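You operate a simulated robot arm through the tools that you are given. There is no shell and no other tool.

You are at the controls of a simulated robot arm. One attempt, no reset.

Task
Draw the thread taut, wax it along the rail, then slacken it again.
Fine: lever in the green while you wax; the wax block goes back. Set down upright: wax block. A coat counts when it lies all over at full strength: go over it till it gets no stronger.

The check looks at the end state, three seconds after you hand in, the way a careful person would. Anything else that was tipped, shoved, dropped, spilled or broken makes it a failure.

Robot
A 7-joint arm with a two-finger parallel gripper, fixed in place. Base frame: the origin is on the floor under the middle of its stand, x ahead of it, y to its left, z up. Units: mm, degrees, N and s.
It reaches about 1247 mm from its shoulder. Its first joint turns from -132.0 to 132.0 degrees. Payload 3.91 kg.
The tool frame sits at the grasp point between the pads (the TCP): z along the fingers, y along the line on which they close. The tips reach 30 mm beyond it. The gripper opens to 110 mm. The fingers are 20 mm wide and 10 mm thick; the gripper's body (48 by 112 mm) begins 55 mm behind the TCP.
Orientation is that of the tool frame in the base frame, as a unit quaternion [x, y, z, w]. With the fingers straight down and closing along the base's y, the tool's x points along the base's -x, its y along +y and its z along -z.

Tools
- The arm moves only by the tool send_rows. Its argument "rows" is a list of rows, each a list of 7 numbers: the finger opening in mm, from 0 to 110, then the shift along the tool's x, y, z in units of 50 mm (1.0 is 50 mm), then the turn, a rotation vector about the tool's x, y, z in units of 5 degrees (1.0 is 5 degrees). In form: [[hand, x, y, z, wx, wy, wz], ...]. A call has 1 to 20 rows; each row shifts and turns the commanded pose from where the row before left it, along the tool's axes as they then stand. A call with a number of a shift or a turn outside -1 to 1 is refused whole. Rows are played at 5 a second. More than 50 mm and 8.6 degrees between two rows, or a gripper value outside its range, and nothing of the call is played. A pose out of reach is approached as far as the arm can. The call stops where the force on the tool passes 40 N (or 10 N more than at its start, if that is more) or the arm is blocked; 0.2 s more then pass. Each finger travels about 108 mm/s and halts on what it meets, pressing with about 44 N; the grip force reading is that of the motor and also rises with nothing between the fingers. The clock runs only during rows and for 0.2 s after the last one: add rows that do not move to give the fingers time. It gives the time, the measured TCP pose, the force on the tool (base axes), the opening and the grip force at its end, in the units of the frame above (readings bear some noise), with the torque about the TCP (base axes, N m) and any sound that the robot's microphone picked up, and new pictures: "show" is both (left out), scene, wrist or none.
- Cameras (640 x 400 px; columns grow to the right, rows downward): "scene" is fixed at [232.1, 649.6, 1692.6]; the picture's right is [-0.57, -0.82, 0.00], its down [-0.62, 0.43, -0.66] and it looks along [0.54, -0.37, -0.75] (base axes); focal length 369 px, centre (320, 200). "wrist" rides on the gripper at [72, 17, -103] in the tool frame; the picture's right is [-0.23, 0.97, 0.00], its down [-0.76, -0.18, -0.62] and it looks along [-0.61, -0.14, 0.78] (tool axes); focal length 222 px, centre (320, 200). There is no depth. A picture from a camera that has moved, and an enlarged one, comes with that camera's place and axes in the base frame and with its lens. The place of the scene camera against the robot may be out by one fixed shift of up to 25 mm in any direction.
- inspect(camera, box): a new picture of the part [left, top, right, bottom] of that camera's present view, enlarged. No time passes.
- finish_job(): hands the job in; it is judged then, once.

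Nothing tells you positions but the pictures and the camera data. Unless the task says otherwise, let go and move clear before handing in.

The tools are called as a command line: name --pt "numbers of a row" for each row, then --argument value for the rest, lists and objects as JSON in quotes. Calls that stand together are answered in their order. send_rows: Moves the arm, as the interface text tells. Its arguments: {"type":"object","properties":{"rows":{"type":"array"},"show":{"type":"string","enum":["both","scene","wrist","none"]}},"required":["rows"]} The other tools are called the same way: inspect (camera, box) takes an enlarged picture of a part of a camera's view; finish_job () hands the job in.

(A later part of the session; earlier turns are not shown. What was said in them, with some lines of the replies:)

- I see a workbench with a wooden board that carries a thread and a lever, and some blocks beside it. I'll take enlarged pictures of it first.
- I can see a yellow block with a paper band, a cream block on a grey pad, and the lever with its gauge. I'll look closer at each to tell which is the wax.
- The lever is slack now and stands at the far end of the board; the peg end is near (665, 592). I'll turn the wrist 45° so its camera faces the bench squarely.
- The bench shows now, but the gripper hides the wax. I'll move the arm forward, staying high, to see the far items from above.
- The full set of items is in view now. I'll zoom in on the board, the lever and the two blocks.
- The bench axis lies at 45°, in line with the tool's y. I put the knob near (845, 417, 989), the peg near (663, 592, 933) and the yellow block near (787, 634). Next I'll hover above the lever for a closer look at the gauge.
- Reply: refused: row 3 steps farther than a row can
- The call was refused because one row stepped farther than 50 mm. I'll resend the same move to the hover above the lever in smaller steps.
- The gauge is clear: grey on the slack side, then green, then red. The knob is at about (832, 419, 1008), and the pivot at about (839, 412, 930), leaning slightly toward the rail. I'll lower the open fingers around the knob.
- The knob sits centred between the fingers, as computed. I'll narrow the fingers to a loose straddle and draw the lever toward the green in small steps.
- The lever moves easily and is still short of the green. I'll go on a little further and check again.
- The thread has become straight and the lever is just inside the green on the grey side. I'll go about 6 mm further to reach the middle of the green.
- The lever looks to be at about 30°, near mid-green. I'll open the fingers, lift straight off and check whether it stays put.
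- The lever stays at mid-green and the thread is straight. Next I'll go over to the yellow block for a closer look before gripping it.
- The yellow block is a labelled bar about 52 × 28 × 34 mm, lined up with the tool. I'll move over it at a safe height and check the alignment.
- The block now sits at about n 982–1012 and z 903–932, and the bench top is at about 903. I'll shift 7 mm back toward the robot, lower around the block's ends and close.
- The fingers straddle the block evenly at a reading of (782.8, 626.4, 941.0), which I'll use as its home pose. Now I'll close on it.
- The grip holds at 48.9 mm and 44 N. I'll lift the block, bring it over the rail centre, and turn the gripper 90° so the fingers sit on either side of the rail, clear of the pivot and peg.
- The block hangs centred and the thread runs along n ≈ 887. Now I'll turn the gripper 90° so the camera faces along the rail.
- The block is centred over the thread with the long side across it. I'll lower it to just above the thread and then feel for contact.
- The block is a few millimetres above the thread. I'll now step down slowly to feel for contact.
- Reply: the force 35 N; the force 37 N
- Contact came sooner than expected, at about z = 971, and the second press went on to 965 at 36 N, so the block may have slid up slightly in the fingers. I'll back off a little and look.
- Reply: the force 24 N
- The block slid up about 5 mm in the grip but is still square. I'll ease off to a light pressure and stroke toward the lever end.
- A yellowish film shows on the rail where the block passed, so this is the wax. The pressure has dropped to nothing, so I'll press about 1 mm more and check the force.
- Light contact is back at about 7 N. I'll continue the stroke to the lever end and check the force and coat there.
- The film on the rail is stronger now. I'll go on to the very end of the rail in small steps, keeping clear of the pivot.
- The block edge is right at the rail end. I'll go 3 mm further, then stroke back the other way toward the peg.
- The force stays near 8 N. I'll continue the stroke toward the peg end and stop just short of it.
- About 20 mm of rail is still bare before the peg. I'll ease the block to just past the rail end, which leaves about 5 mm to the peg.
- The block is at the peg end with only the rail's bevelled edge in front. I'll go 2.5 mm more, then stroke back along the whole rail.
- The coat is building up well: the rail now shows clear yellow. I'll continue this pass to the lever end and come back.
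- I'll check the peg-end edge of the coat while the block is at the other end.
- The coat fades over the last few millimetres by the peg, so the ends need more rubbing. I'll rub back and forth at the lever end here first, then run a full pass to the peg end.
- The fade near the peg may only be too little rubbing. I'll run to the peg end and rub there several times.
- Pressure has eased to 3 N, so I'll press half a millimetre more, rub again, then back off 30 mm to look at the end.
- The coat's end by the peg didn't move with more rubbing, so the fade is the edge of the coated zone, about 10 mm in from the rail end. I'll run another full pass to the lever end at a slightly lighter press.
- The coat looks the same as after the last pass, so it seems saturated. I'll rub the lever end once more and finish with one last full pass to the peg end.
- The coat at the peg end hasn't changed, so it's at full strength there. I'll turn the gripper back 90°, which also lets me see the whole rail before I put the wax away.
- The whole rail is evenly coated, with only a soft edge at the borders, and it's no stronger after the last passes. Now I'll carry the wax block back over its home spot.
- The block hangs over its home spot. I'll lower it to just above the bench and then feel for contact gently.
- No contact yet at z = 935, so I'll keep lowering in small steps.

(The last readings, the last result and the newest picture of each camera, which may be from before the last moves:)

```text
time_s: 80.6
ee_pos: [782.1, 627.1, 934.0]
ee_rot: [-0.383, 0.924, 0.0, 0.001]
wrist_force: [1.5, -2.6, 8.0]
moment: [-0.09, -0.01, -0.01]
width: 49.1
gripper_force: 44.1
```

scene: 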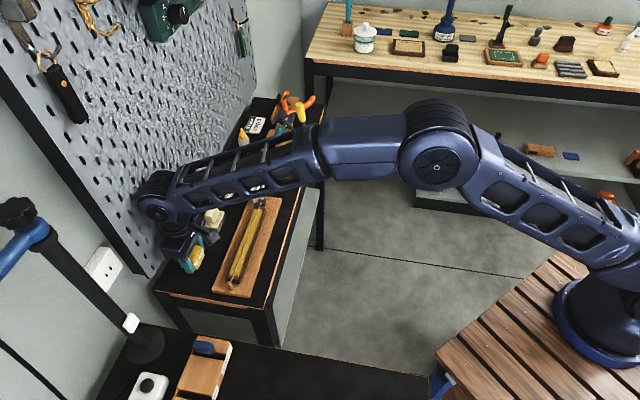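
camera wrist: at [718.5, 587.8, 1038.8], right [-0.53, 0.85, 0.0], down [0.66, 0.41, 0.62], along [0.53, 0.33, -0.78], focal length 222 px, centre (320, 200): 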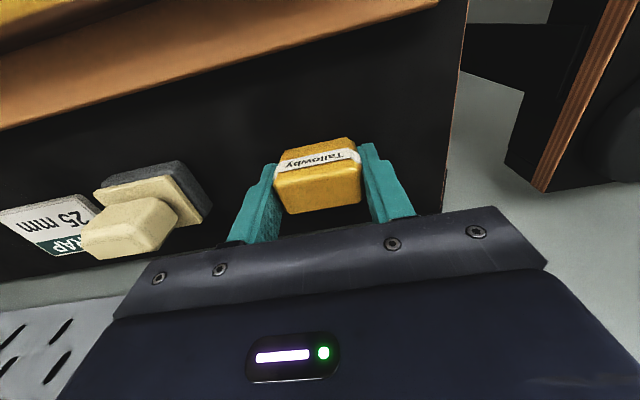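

Contact at 8 N: the block is on the bench. I'll open the fingers slowly and check it before lifting away.

send_rows --pt "50 0 0 -0.005 0 0 0" --pt "54 0 0 0 0 0 0" --pt "60 0 0 0 0 0 0" --pt "70 0 0 0 0 0 0" --pt "80 0 0 0 0 0 0" --pt "80 0 0 0 0 0 0"

inspect --camera "wrist" --box '[220, 60, 420, 220]'

inspect --camera "scene" --box '[160, 230, 240, 290]'

```text
time_s: 82.0
ee_pos: [782.5, 627.1, 934.3]
ee_rot: [-0.383, 0.924, 0.0, 0.0]
wrist_force: [-0.6, 0.6, -0.2]
moment: [-0.01, -0.02, 0.02]
width: 80.1
gripper_force: 0.0
camera wrist: at [718.3, 587.9, 1037.5], right [-0.53, 0.85, 0.0], down [0.66, 0.41, 0.62], along [0.53, 0.33, -0.78], focal length 222 px, centre (320, 200)
```

scene: 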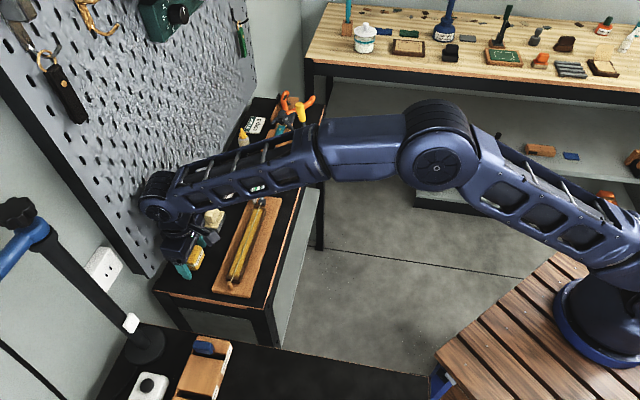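
wrist: 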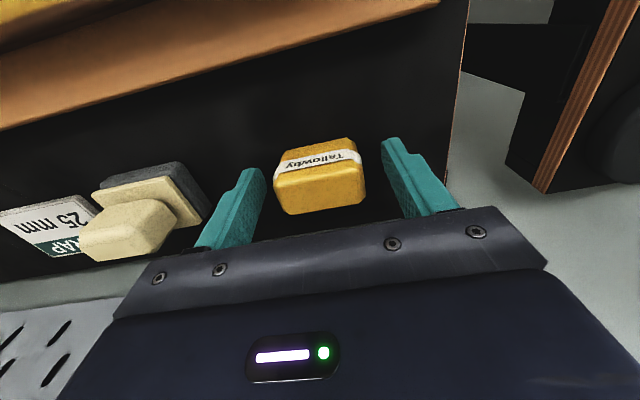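

```text
2.50 times, centred on (320, 140) of wrist
camera zoom: at [718.3, 587.9, 1037.5], right [-0.53, 0.85, 0.0], down [0.66, 0.41, 0.62], along [0.53, 0.33, -0.78], focal length 555 px, centre (320, 350)
```

zoom: 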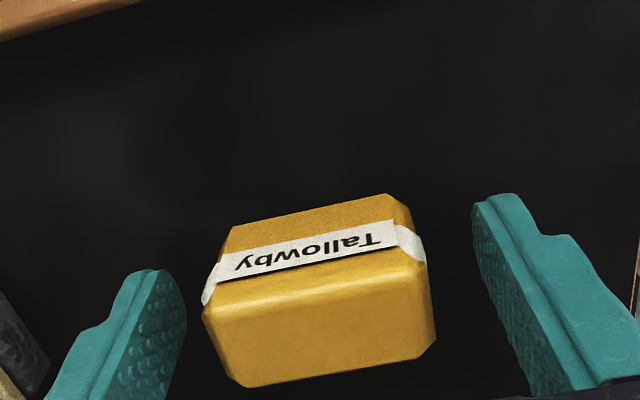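

```text
6.67 times, centred on (200, 260) of scene
camera zoom: at [232.1, 649.6, 1692.6], right [-0.57, -0.82, 0.0], down [-0.62, 0.43, -0.66], along [0.54, -0.37, -0.75], focal length 2461 px, centre (1120, -200)
```

zoom: 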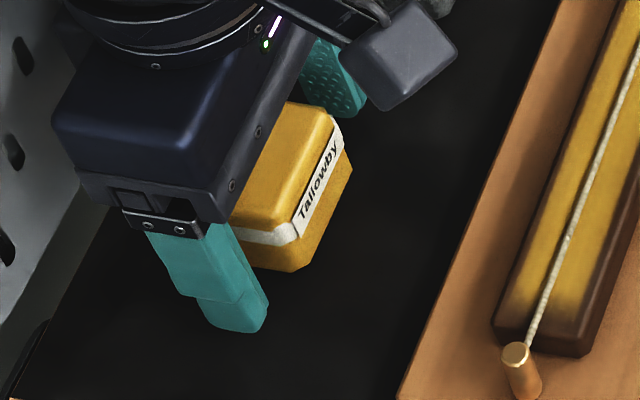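

The block stands upright at home, on its own. I'll lift clear and go back over to the lever.

send_rows --pt "80 0 0 -0.5 0 0 0" --pt "80 0 0 -0.8 0 0 0" --pt "80 0.75 0 0 0 0 0" --pt "80 0.75 0 -0.5 0 0 0" --pt "80 0.7 0 -0.6 0 0 0" --pt "70 0 -0.7 -0.6 0 0 0" --pt "60 0 -0.9 -0.3 0 0 0" --pt "60 0 -0.9 -0.2 0 0 0" --pt "60 0 -0.9 0 0 0 0" --pt "60 0 -0.9 0 0 0 0" --pt "60 0 -0.36 0 0 0 0" --pt "60 0 0 0 0 0 0"

inspect --camera "wrist" --box '[270, 60, 430, 160]'

inspect --camera "scene" --box '[160, 170, 320, 310]'

```text
time_s: 84.6
ee_pos: [868.5, 383.8, 1110.1]
ee_rot: [-0.383, 0.924, 0.0, 0.0]
wrist_force: [0.0, -0.5, 0.1]
moment: [-0.01, 0.04, -0.01]
width: 60.2
gripper_force: 0.0
camera wrist: at [805.7, 345.1, 1213.6], right [-0.53, 0.85, 0.0], down [0.66, 0.41, 0.62], along [0.53, 0.33, -0.78], focal length 222 px, centre (320, 200)
```

scene: 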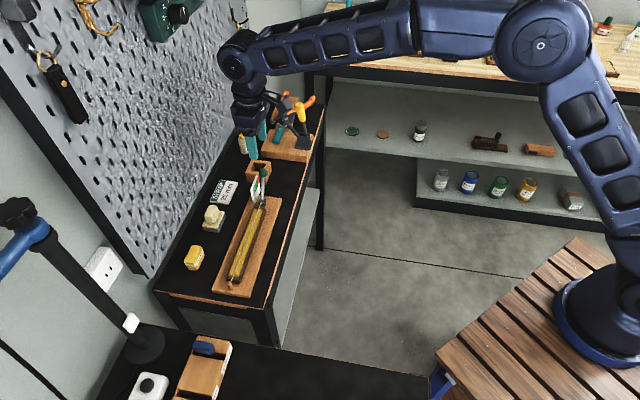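
wrist: 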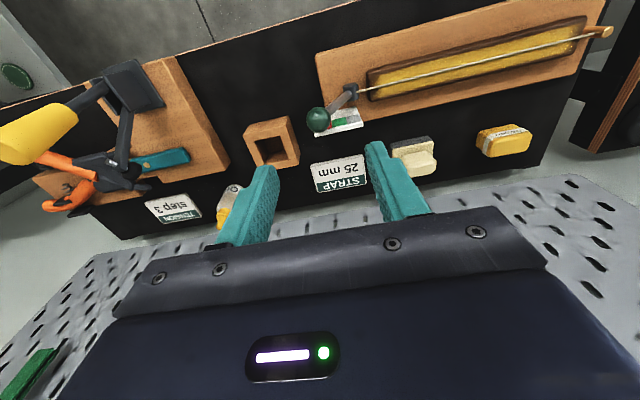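

```text
4.00 times, centred on (350, 110) of wrist
camera zoom: at [805.7, 345.1, 1213.6], right [-0.53, 0.85, 0.0], down [0.66, 0.41, 0.62], along [0.53, 0.33, -0.78], focal length 888 px, centre (200, 560)
```

zoom: 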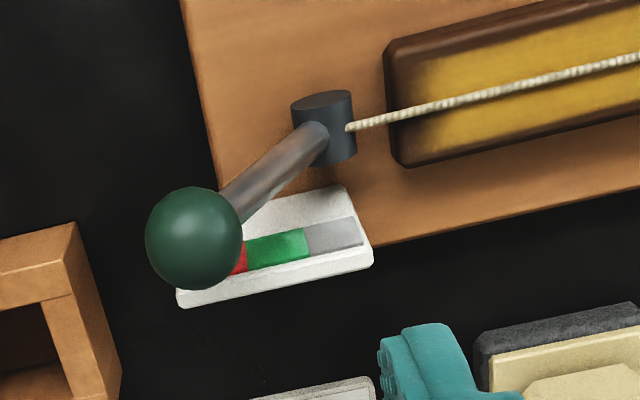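

```text
2.86 times, centred on (240, 240) of scene
camera zoom: at [232.1, 649.6, 1692.6], right [-0.57, -0.82, 0.0], down [-0.62, 0.43, -0.66], along [0.54, -0.37, -0.75], focal length 1055 px, centre (549, 86)
```

zoom: 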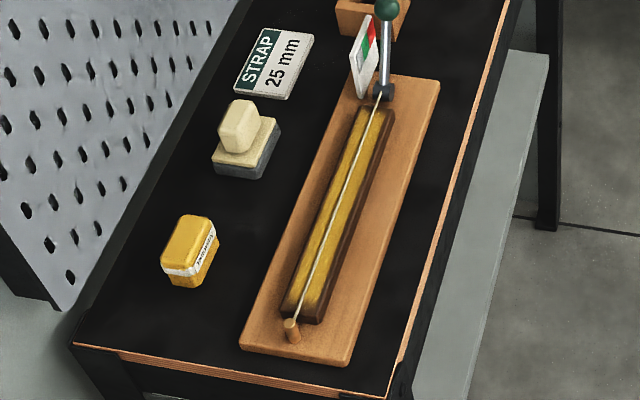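

The block is home and upright, and the rail is coated end to end. I'll take one last close look at both ends of the coat before slackening.

inspect --camera "scene" --box '[238, 192, 286, 232]'

inspect --camera "wrist" --box '[350, 55, 446, 115]'

inspect --camera "wrist" --box '[520, 5, 616, 65]'

inspect --camera "scene" --box '[218, 245, 266, 285]'

```text
10.00 times, centred on (262, 212) of scene
camera zoom: at [232.1, 649.6, 1692.6], right [-0.57, -0.82, 0.0], down [-0.62, 0.43, -0.66], along [0.54, -0.37, -0.75], focal length 3691 px, centre (900, 80)
```

zoom: 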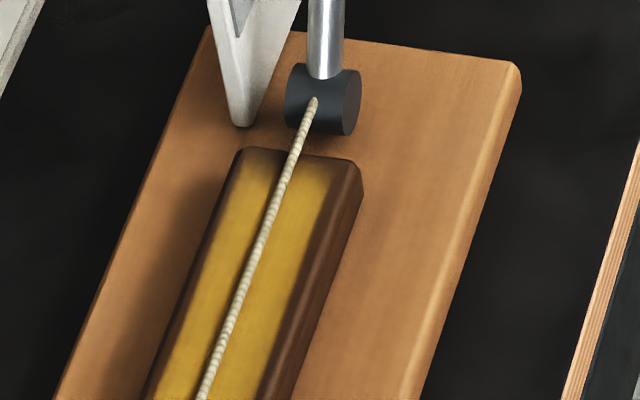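

```text
6.67 times, centred on (398, 85) of wrist
camera zoom: at [805.7, 345.1, 1213.6], right [-0.53, 0.85, 0.0], down [0.66, 0.41, 0.62], along [0.53, 0.33, -0.78], focal length 1481 px, centre (-200, 967)
```

zoom: 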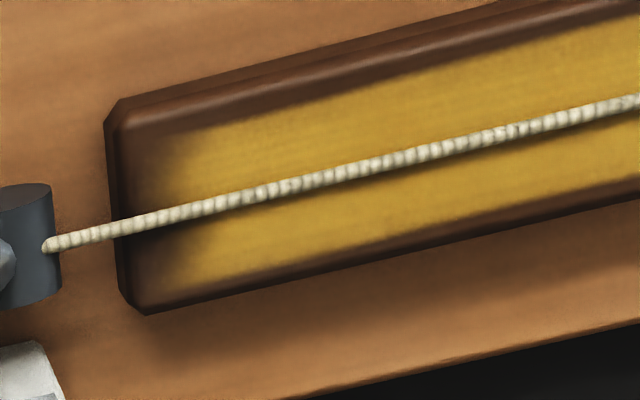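

```text
6.67 times, centred on (568, 35) of wrist
camera zoom: at [805.7, 345.1, 1213.6], right [-0.53, 0.85, 0.0], down [0.66, 0.41, 0.62], along [0.53, 0.33, -0.78], focal length 1481 px, centre (-1333, 1300)
```

zoom: 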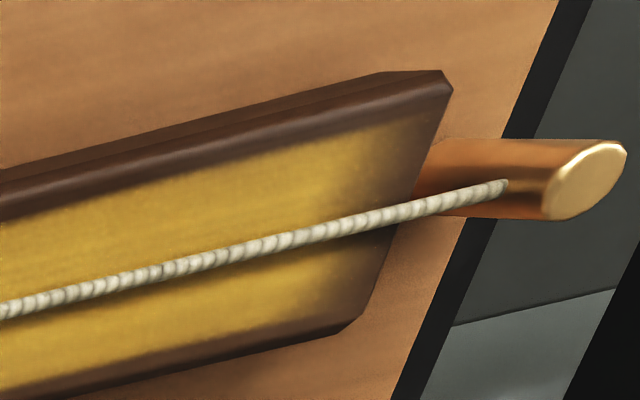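

```text
10.00 times, centred on (242, 265) of scene
camera zoom: at [232.1, 649.6, 1692.6], right [-0.57, -0.82, 0.0], down [-0.62, 0.43, -0.66], along [0.54, -0.37, -0.75], focal length 3691 px, centre (1100, -450)
```

zoom: 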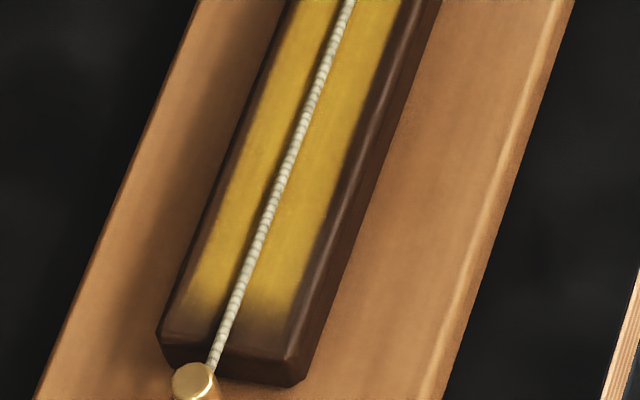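

The coat is symmetric and even at both ends. Now I'll lower the open fingers around the knob to slacken the thread.

send_rows --pt "54 0 -0.01 0.7 0 0 0" --pt "54 0 0 0.7 0 0 0" --pt "54 0 0 0.53 0 0 0" --pt "54 0 0 0 0 0 0" --pt "34 0 0 0 0 0 0" --pt "32 0 0 0 0 0 0" --pt "32 0 0 0 0 0 0"

inspect --camera "wrist" --box '[220, 80, 420, 240]'

```text
time_s: 86.2
ee_pos: [869.2, 383.7, 1013.2]
ee_rot: [-0.383, 0.924, 0.0, 0.001]
wrist_force: [0.1, 0.0, 0.1]
moment: [-0.02, 0.01, 0.03]
width: 32.0
gripper_force: 0.0
camera wrist: at [806.5, 345.2, 1116.6], right [-0.53, 0.85, 0.0], down [0.66, 0.41, 0.62], along [0.53, 0.33, -0.78], focal length 222 px, centre (320, 200)
```

scene: 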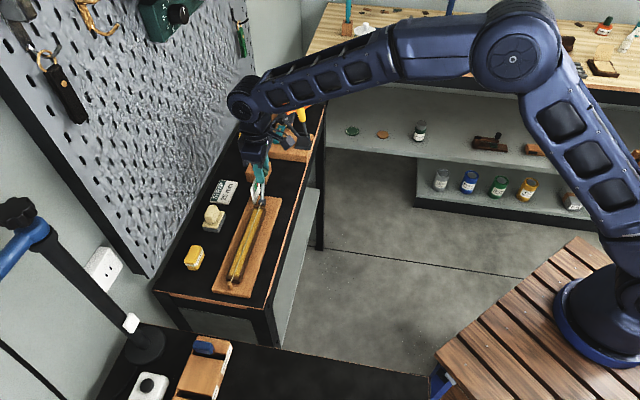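
wrist: 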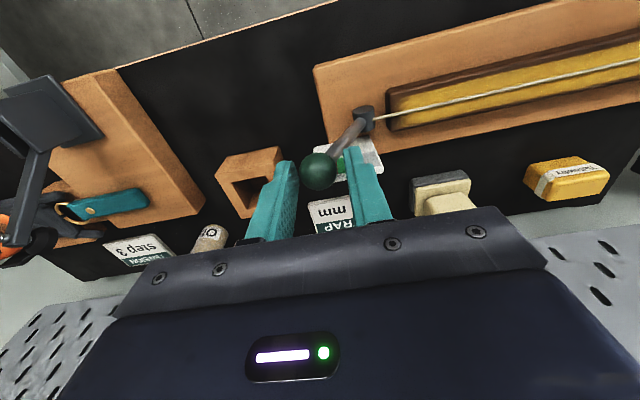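

```text
2.50 times, centred on (320, 160) of wrist
camera zoom: at [806.5, 345.2, 1116.6], right [-0.53, 0.85, 0.0], down [0.66, 0.41, 0.62], along [0.53, 0.33, -0.78], focal length 555 px, centre (320, 300)
```

zoom: 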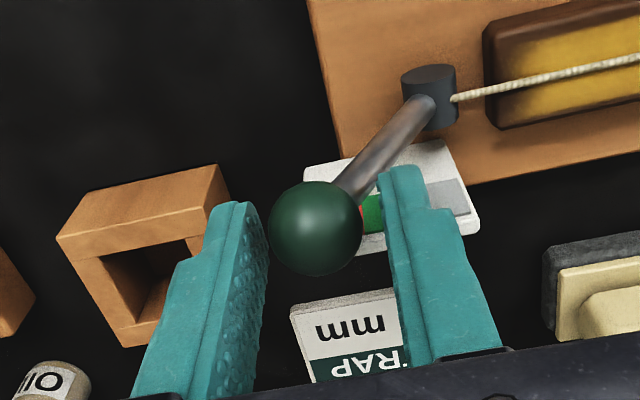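

The knob is between the fingers. I'll push the lever back toward the rail in small steps, following its arc.

send_rows --pt "32 0 0.13 -0.06 0 0 0" --pt "32 0 0.13 -0.06 0 0 0" --pt "32 0 0.13 -0.05 0 0 0" --pt "32 0 0.13 -0.04 0 0 0" --pt "32 0 0.13 -0.03 0 0 0" --pt "32 0 0.13 -0.02 0 0 0" --pt "32 0 0 0 0 0 0" --show "wrist"

inspect --camera "wrist" --box '[220, 80, 420, 240]'

```text
time_s: 87.8
ee_pos: [841.4, 412.7, 1025.2]
ee_rot: [-0.383, 0.924, 0.0, 0.001]
wrist_force: [-0.3, -0.1, 0.0]
moment: [0.0, 0.0, 0.04]
width: 32.3
gripper_force: 0.1
camera wrist: at [778.6, 372.7, 1129.1], right [-0.53, 0.85, 0.0], down [0.66, 0.41, 0.62], along [0.53, 0.33, -0.78], focal length 222 px, centre (320, 200)
```

wrist: 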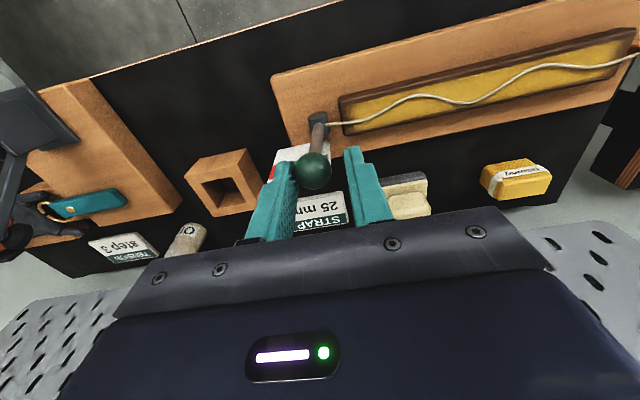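

```text
2.50 times, centred on (320, 160) of wrist
camera zoom: at [778.6, 372.7, 1129.1], right [-0.53, 0.85, 0.0], down [0.66, 0.41, 0.62], along [0.53, 0.33, -0.78], focal length 555 px, centre (320, 300)
```

zoom: 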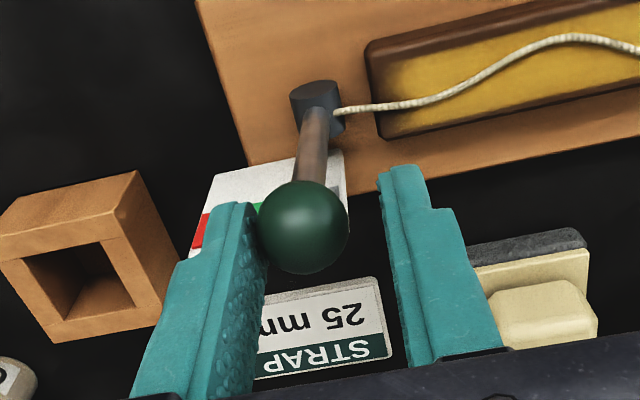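

The thread is going slack. I'll push the last 14 mm gently back to where the lever started.

send_rows --pt "32 0 0.08 0 0 0 0" --pt "32 0 0.08 0 0 0 0" --pt "32 0 0.07 0 0 0 0" --pt "32 0 0.06 0 0 0 0" --pt "32 0 0 0 0 0 0" --show "wrist"

inspect --camera "wrist" --box '[220, 80, 420, 240]'

```text
time_s: 89.0
ee_pos: [831.2, 421.7, 1025.3]
ee_rot: [-0.383, 0.924, 0.001, 0.0]
wrist_force: [-0.6, -0.7, -0.5]
moment: [-0.01, -0.01, -0.01]
width: 32.3
gripper_force: 0.3
camera wrist: at [768.1, 382.9, 1128.9], right [-0.53, 0.85, 0.0], down [0.66, 0.41, 0.62], along [0.53, 0.33, -0.78], focal length 222 px, centre (320, 200)
```

wrist: 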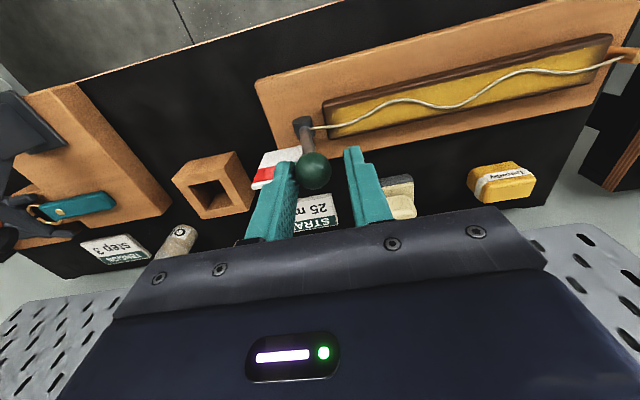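

```text
2.50 times, centred on (320, 160) of wrist
camera zoom: at [768.1, 382.9, 1128.9], right [-0.53, 0.85, 0.0], down [0.66, 0.41, 0.62], along [0.53, 0.33, -0.78], focal length 555 px, centre (320, 300)
```

zoom: 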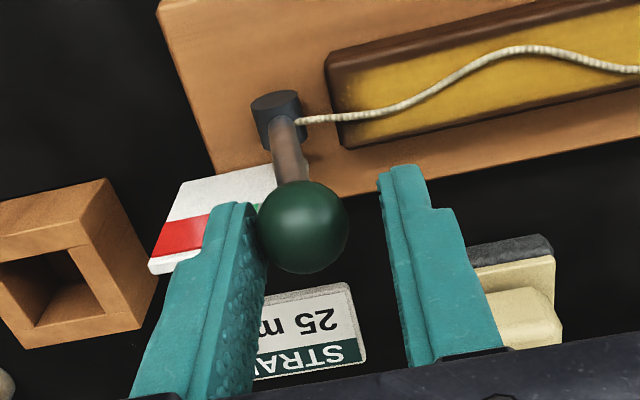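

send_rows --pt "32 0 0.03 0 0 0 0" --pt "32 0 0 0 0 0 0" --show "none"

```text
time_s: 89.6
ee_pos: [830.0, 422.7, 1024.8]
ee_rot: [-0.383, 0.924, 0.0, -0.001]
wrist_force: [1.2, -0.7, -0.8]
moment: [-0.03, -0.02, 0.03]
width: 32.9
gripper_force: 0.8
```

Now I'll back off a touch, open the fingers and lift straight up to check the lever.

send_rows --pt "32 0 -0.07 0 0 0 0" --pt "52 0 0 0 0 0 0" --pt "52 0 0 0 0 0 0" --pt "52 0 0 -0.6 0 0 0" --pt "52 0 0 -0.8 0 0 0" --pt "52 0 0 -0.6 0 0 0" --pt "52 0 0 0 0 0 0"

inspect --camera "wrist" --box '[250, 50, 410, 150]'

inspect --camera "scene" --box '[160, 170, 320, 310]'

inspect --camera "scene" --box '[222, 170, 286, 210]'

```text
time_s: 91.2
ee_pos: [832.9, 420.7, 1126.6]
ee_rot: [-0.383, 0.924, 0.0, 0.001]
wrist_force: [-0.3, -0.5, -0.7]
moment: [-0.02, -0.04, 0.01]
width: 51.9
gripper_force: 0.0
camera wrist: at [768.9, 381.3, 1229.3], right [-0.53, 0.85, 0.0], down [0.66, 0.41, 0.62], along [0.53, 0.33, -0.78], focal length 222 px, centre (320, 200)
```

scene: 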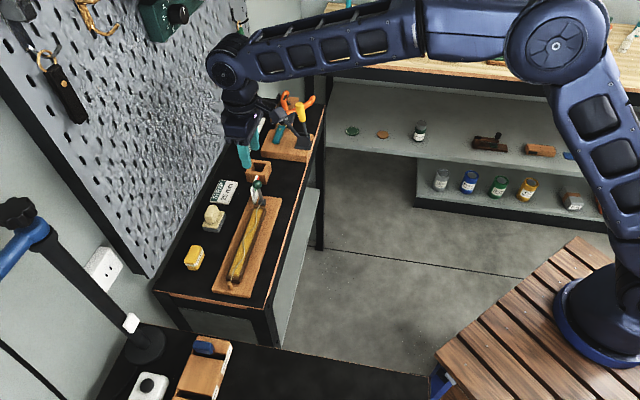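
wrist: 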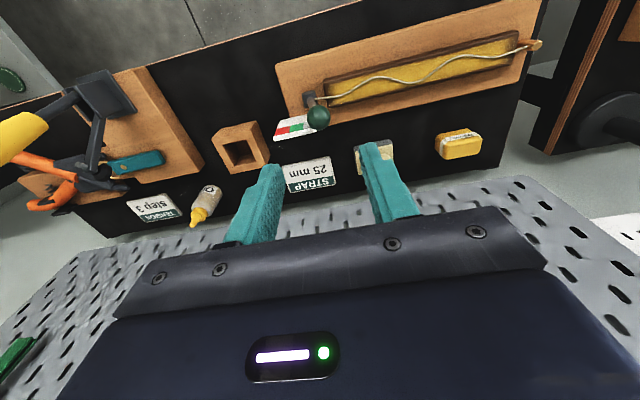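

```text
4.00 times, centred on (330, 100) of wrist
camera zoom: at [768.9, 381.3, 1229.3], right [-0.53, 0.85, 0.0], down [0.66, 0.41, 0.62], along [0.53, 0.33, -0.78], focal length 888 px, centre (280, 600)
```

zoom: 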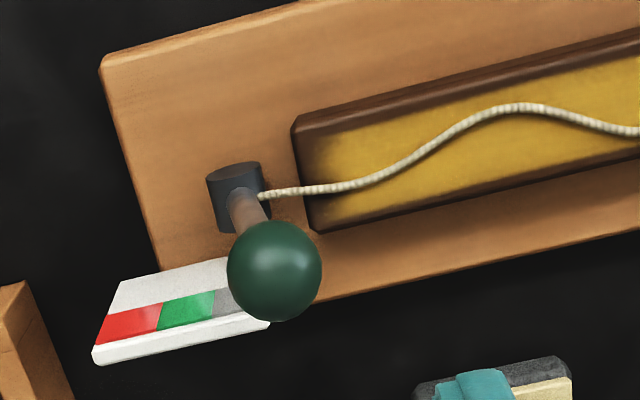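

```text
2.86 times, centred on (240, 240) of scene
camera zoom: at [232.1, 649.6, 1692.6], right [-0.57, -0.82, 0.0], down [-0.62, 0.43, -0.66], along [0.54, -0.37, -0.75], focal length 1055 px, centre (549, 86)
```

zoom: 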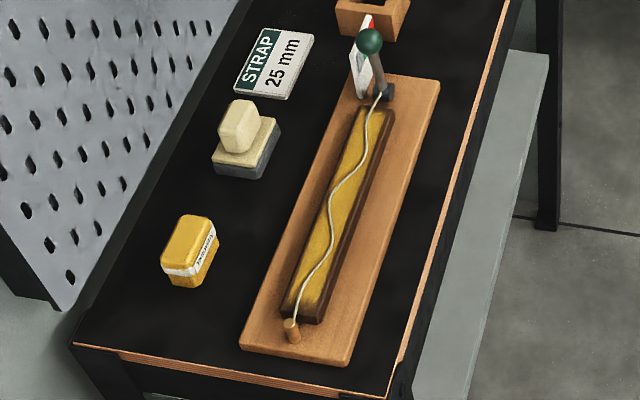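

```text
10.00 times, centred on (254, 190) of scene
camera zoom: at [232.1, 649.6, 1692.6], right [-0.57, -0.82, 0.0], down [-0.62, 0.43, -0.66], along [0.54, -0.37, -0.75], focal length 3691 px, centre (980, 300)
```

zoom: 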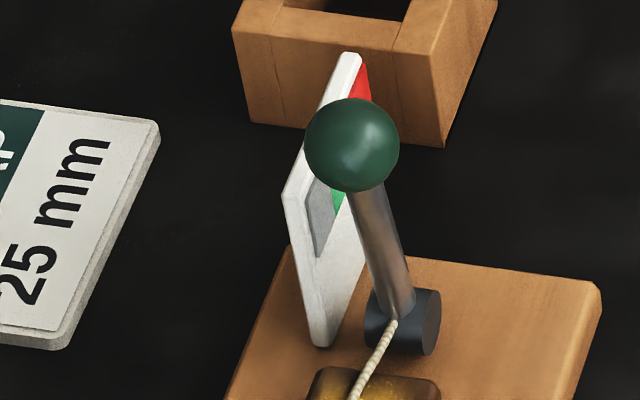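

The lever is back where it started and the thread is slack. I'll compare the wax block's spot with the start picture and check that nothing else moved.

inspect --camera "scene" --box '[175, 240, 211, 276]'

inspect --camera "scene" --box '[195, 200, 231, 236]'

inspect --camera "scene" --box '[220, 80, 330, 180]'

```text
11.11 times, centred on (193, 258) of scene
camera zoom: at [232.1, 649.6, 1692.6], right [-0.57, -0.82, 0.0], down [-0.62, 0.43, -0.66], along [0.54, -0.37, -0.75], focal length 4102 px, centre (1731, -444)
```

zoom: 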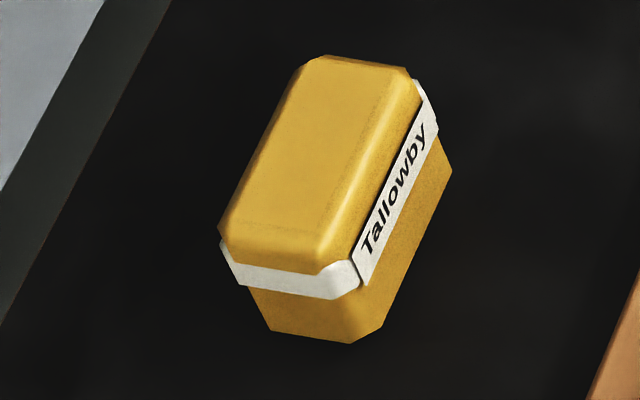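

```text
11.11 times, centred on (213, 218) of scene
camera zoom: at [232.1, 649.6, 1692.6], right [-0.57, -0.82, 0.0], down [-0.62, 0.43, -0.66], along [0.54, -0.37, -0.75], focal length 4102 px, centre (1509, 0)
```

zoom: 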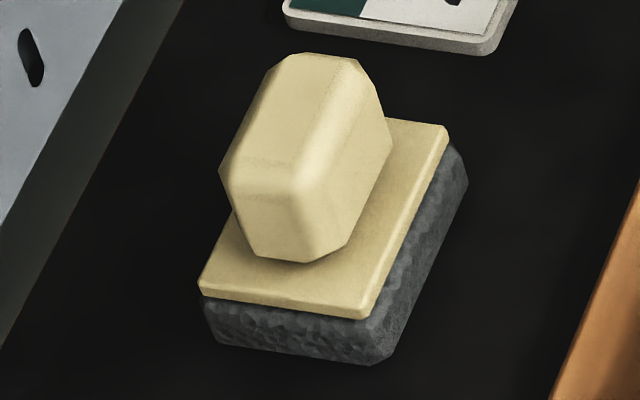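

```text
4.00 times, centred on (275, 130) of scene
camera zoom: at [232.1, 649.6, 1692.6], right [-0.57, -0.82, 0.0], down [-0.62, 0.43, -0.66], along [0.54, -0.37, -0.75], focal length 1477 px, centre (500, 480)
```

zoom: 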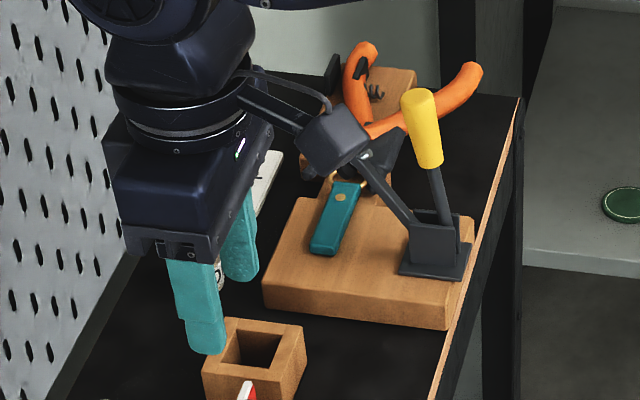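

The wax block is back within about a millimetre, upright, and nothing else has moved. I'll draw the arm back clear of the bench.

send_rows --pt "60 0 0 -0.8 0 0 0" --pt "60 0.6 0 -0.6 0 0 0" --pt "60 0.9 0 -0.2 0 0 0" --pt "60 0.9 0 0 0 0 0" --pt "60 0.9 0 0 0 0 0" --pt "60 0.9 0 0 0 0 0" --pt "60 0 0 0 0 0 0"

inspect --camera "scene" --box '[160, 90, 340, 310]'

```text
time_s: 92.8
ee_pos: [684.3, 271.7, 1204.7]
ee_rot: [-0.383, 0.924, 0.0, 0.0]
wrist_force: [-0.2, -0.2, -0.4]
moment: [0.05, 0.02, 0.03]
width: 59.9
gripper_force: 0.1
camera wrist: at [619.8, 232.9, 1309.1], right [-0.53, 0.85, 0.0], down [0.66, 0.41, 0.62], along [0.53, 0.33, -0.78], focal length 222 px, centre (320, 200)
```

scene: 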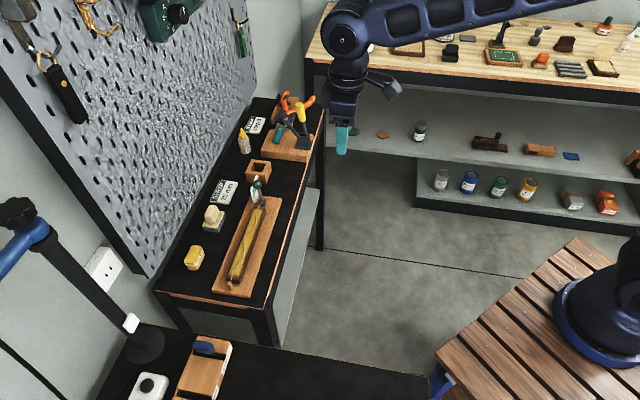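
wrist: 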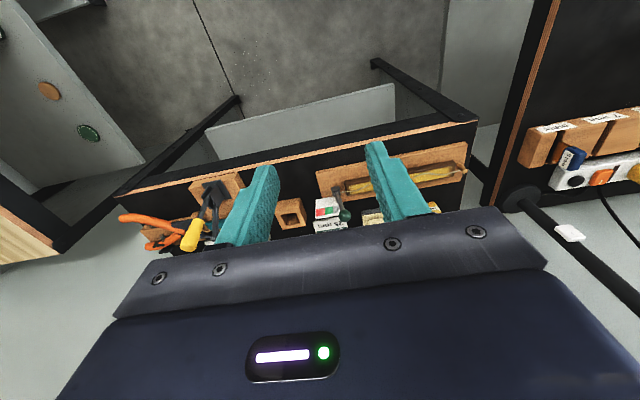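

```text
1.82 times, centred on (250, 200) of scene
camera zoom: at [232.1, 649.6, 1692.6], right [-0.57, -0.82, 0.0], down [-0.62, 0.43, -0.66], along [0.54, -0.37, -0.75], focal length 671 px, centre (447, 200)
```

zoom: 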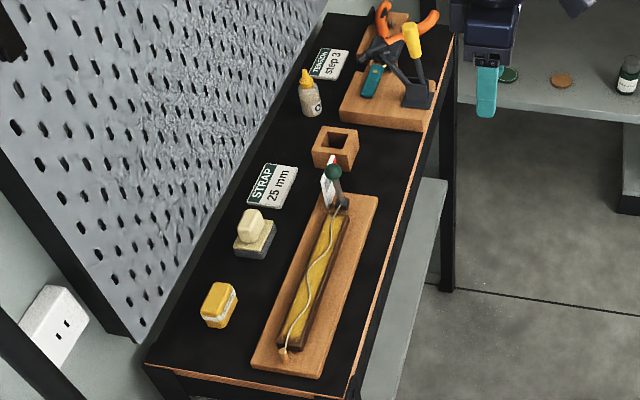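

Everything looks right: the rail is evenly waxed, the lever is back at its slack start with the thread loose, and the wax block stands upright in its place. The arm is clear, so I'm handing in.

finish_job

```text
The job is handed in.
```

I drew the thread taut, waxed it along the rail and slackened it again, then handed the job in. I don't have a result from the check.

- **Lever:** I set it near the middle of the green and left it there for all the waxing. It is now back at its starting position and the thread is loose.
- **Wax coat:** I used the yellow "Tallowby" block and went over the rail in several full passes, with extra rubbing at both ends. The last passes made it no stronger. The coat fades over roughly the last 10 mm at each end of the rail. More rubbing did not change that, so I took it as the edge of the area to be waxed.
- **Wax block:** It stands upright, within about a millimetre of where it was. During the first press it slid about 6 mm up in the grip, but it stayed square and showed no damage.
- **Everything else:** I compared the bench with the opening pictures and saw nothing else moved. The arm was clear when I handed in.
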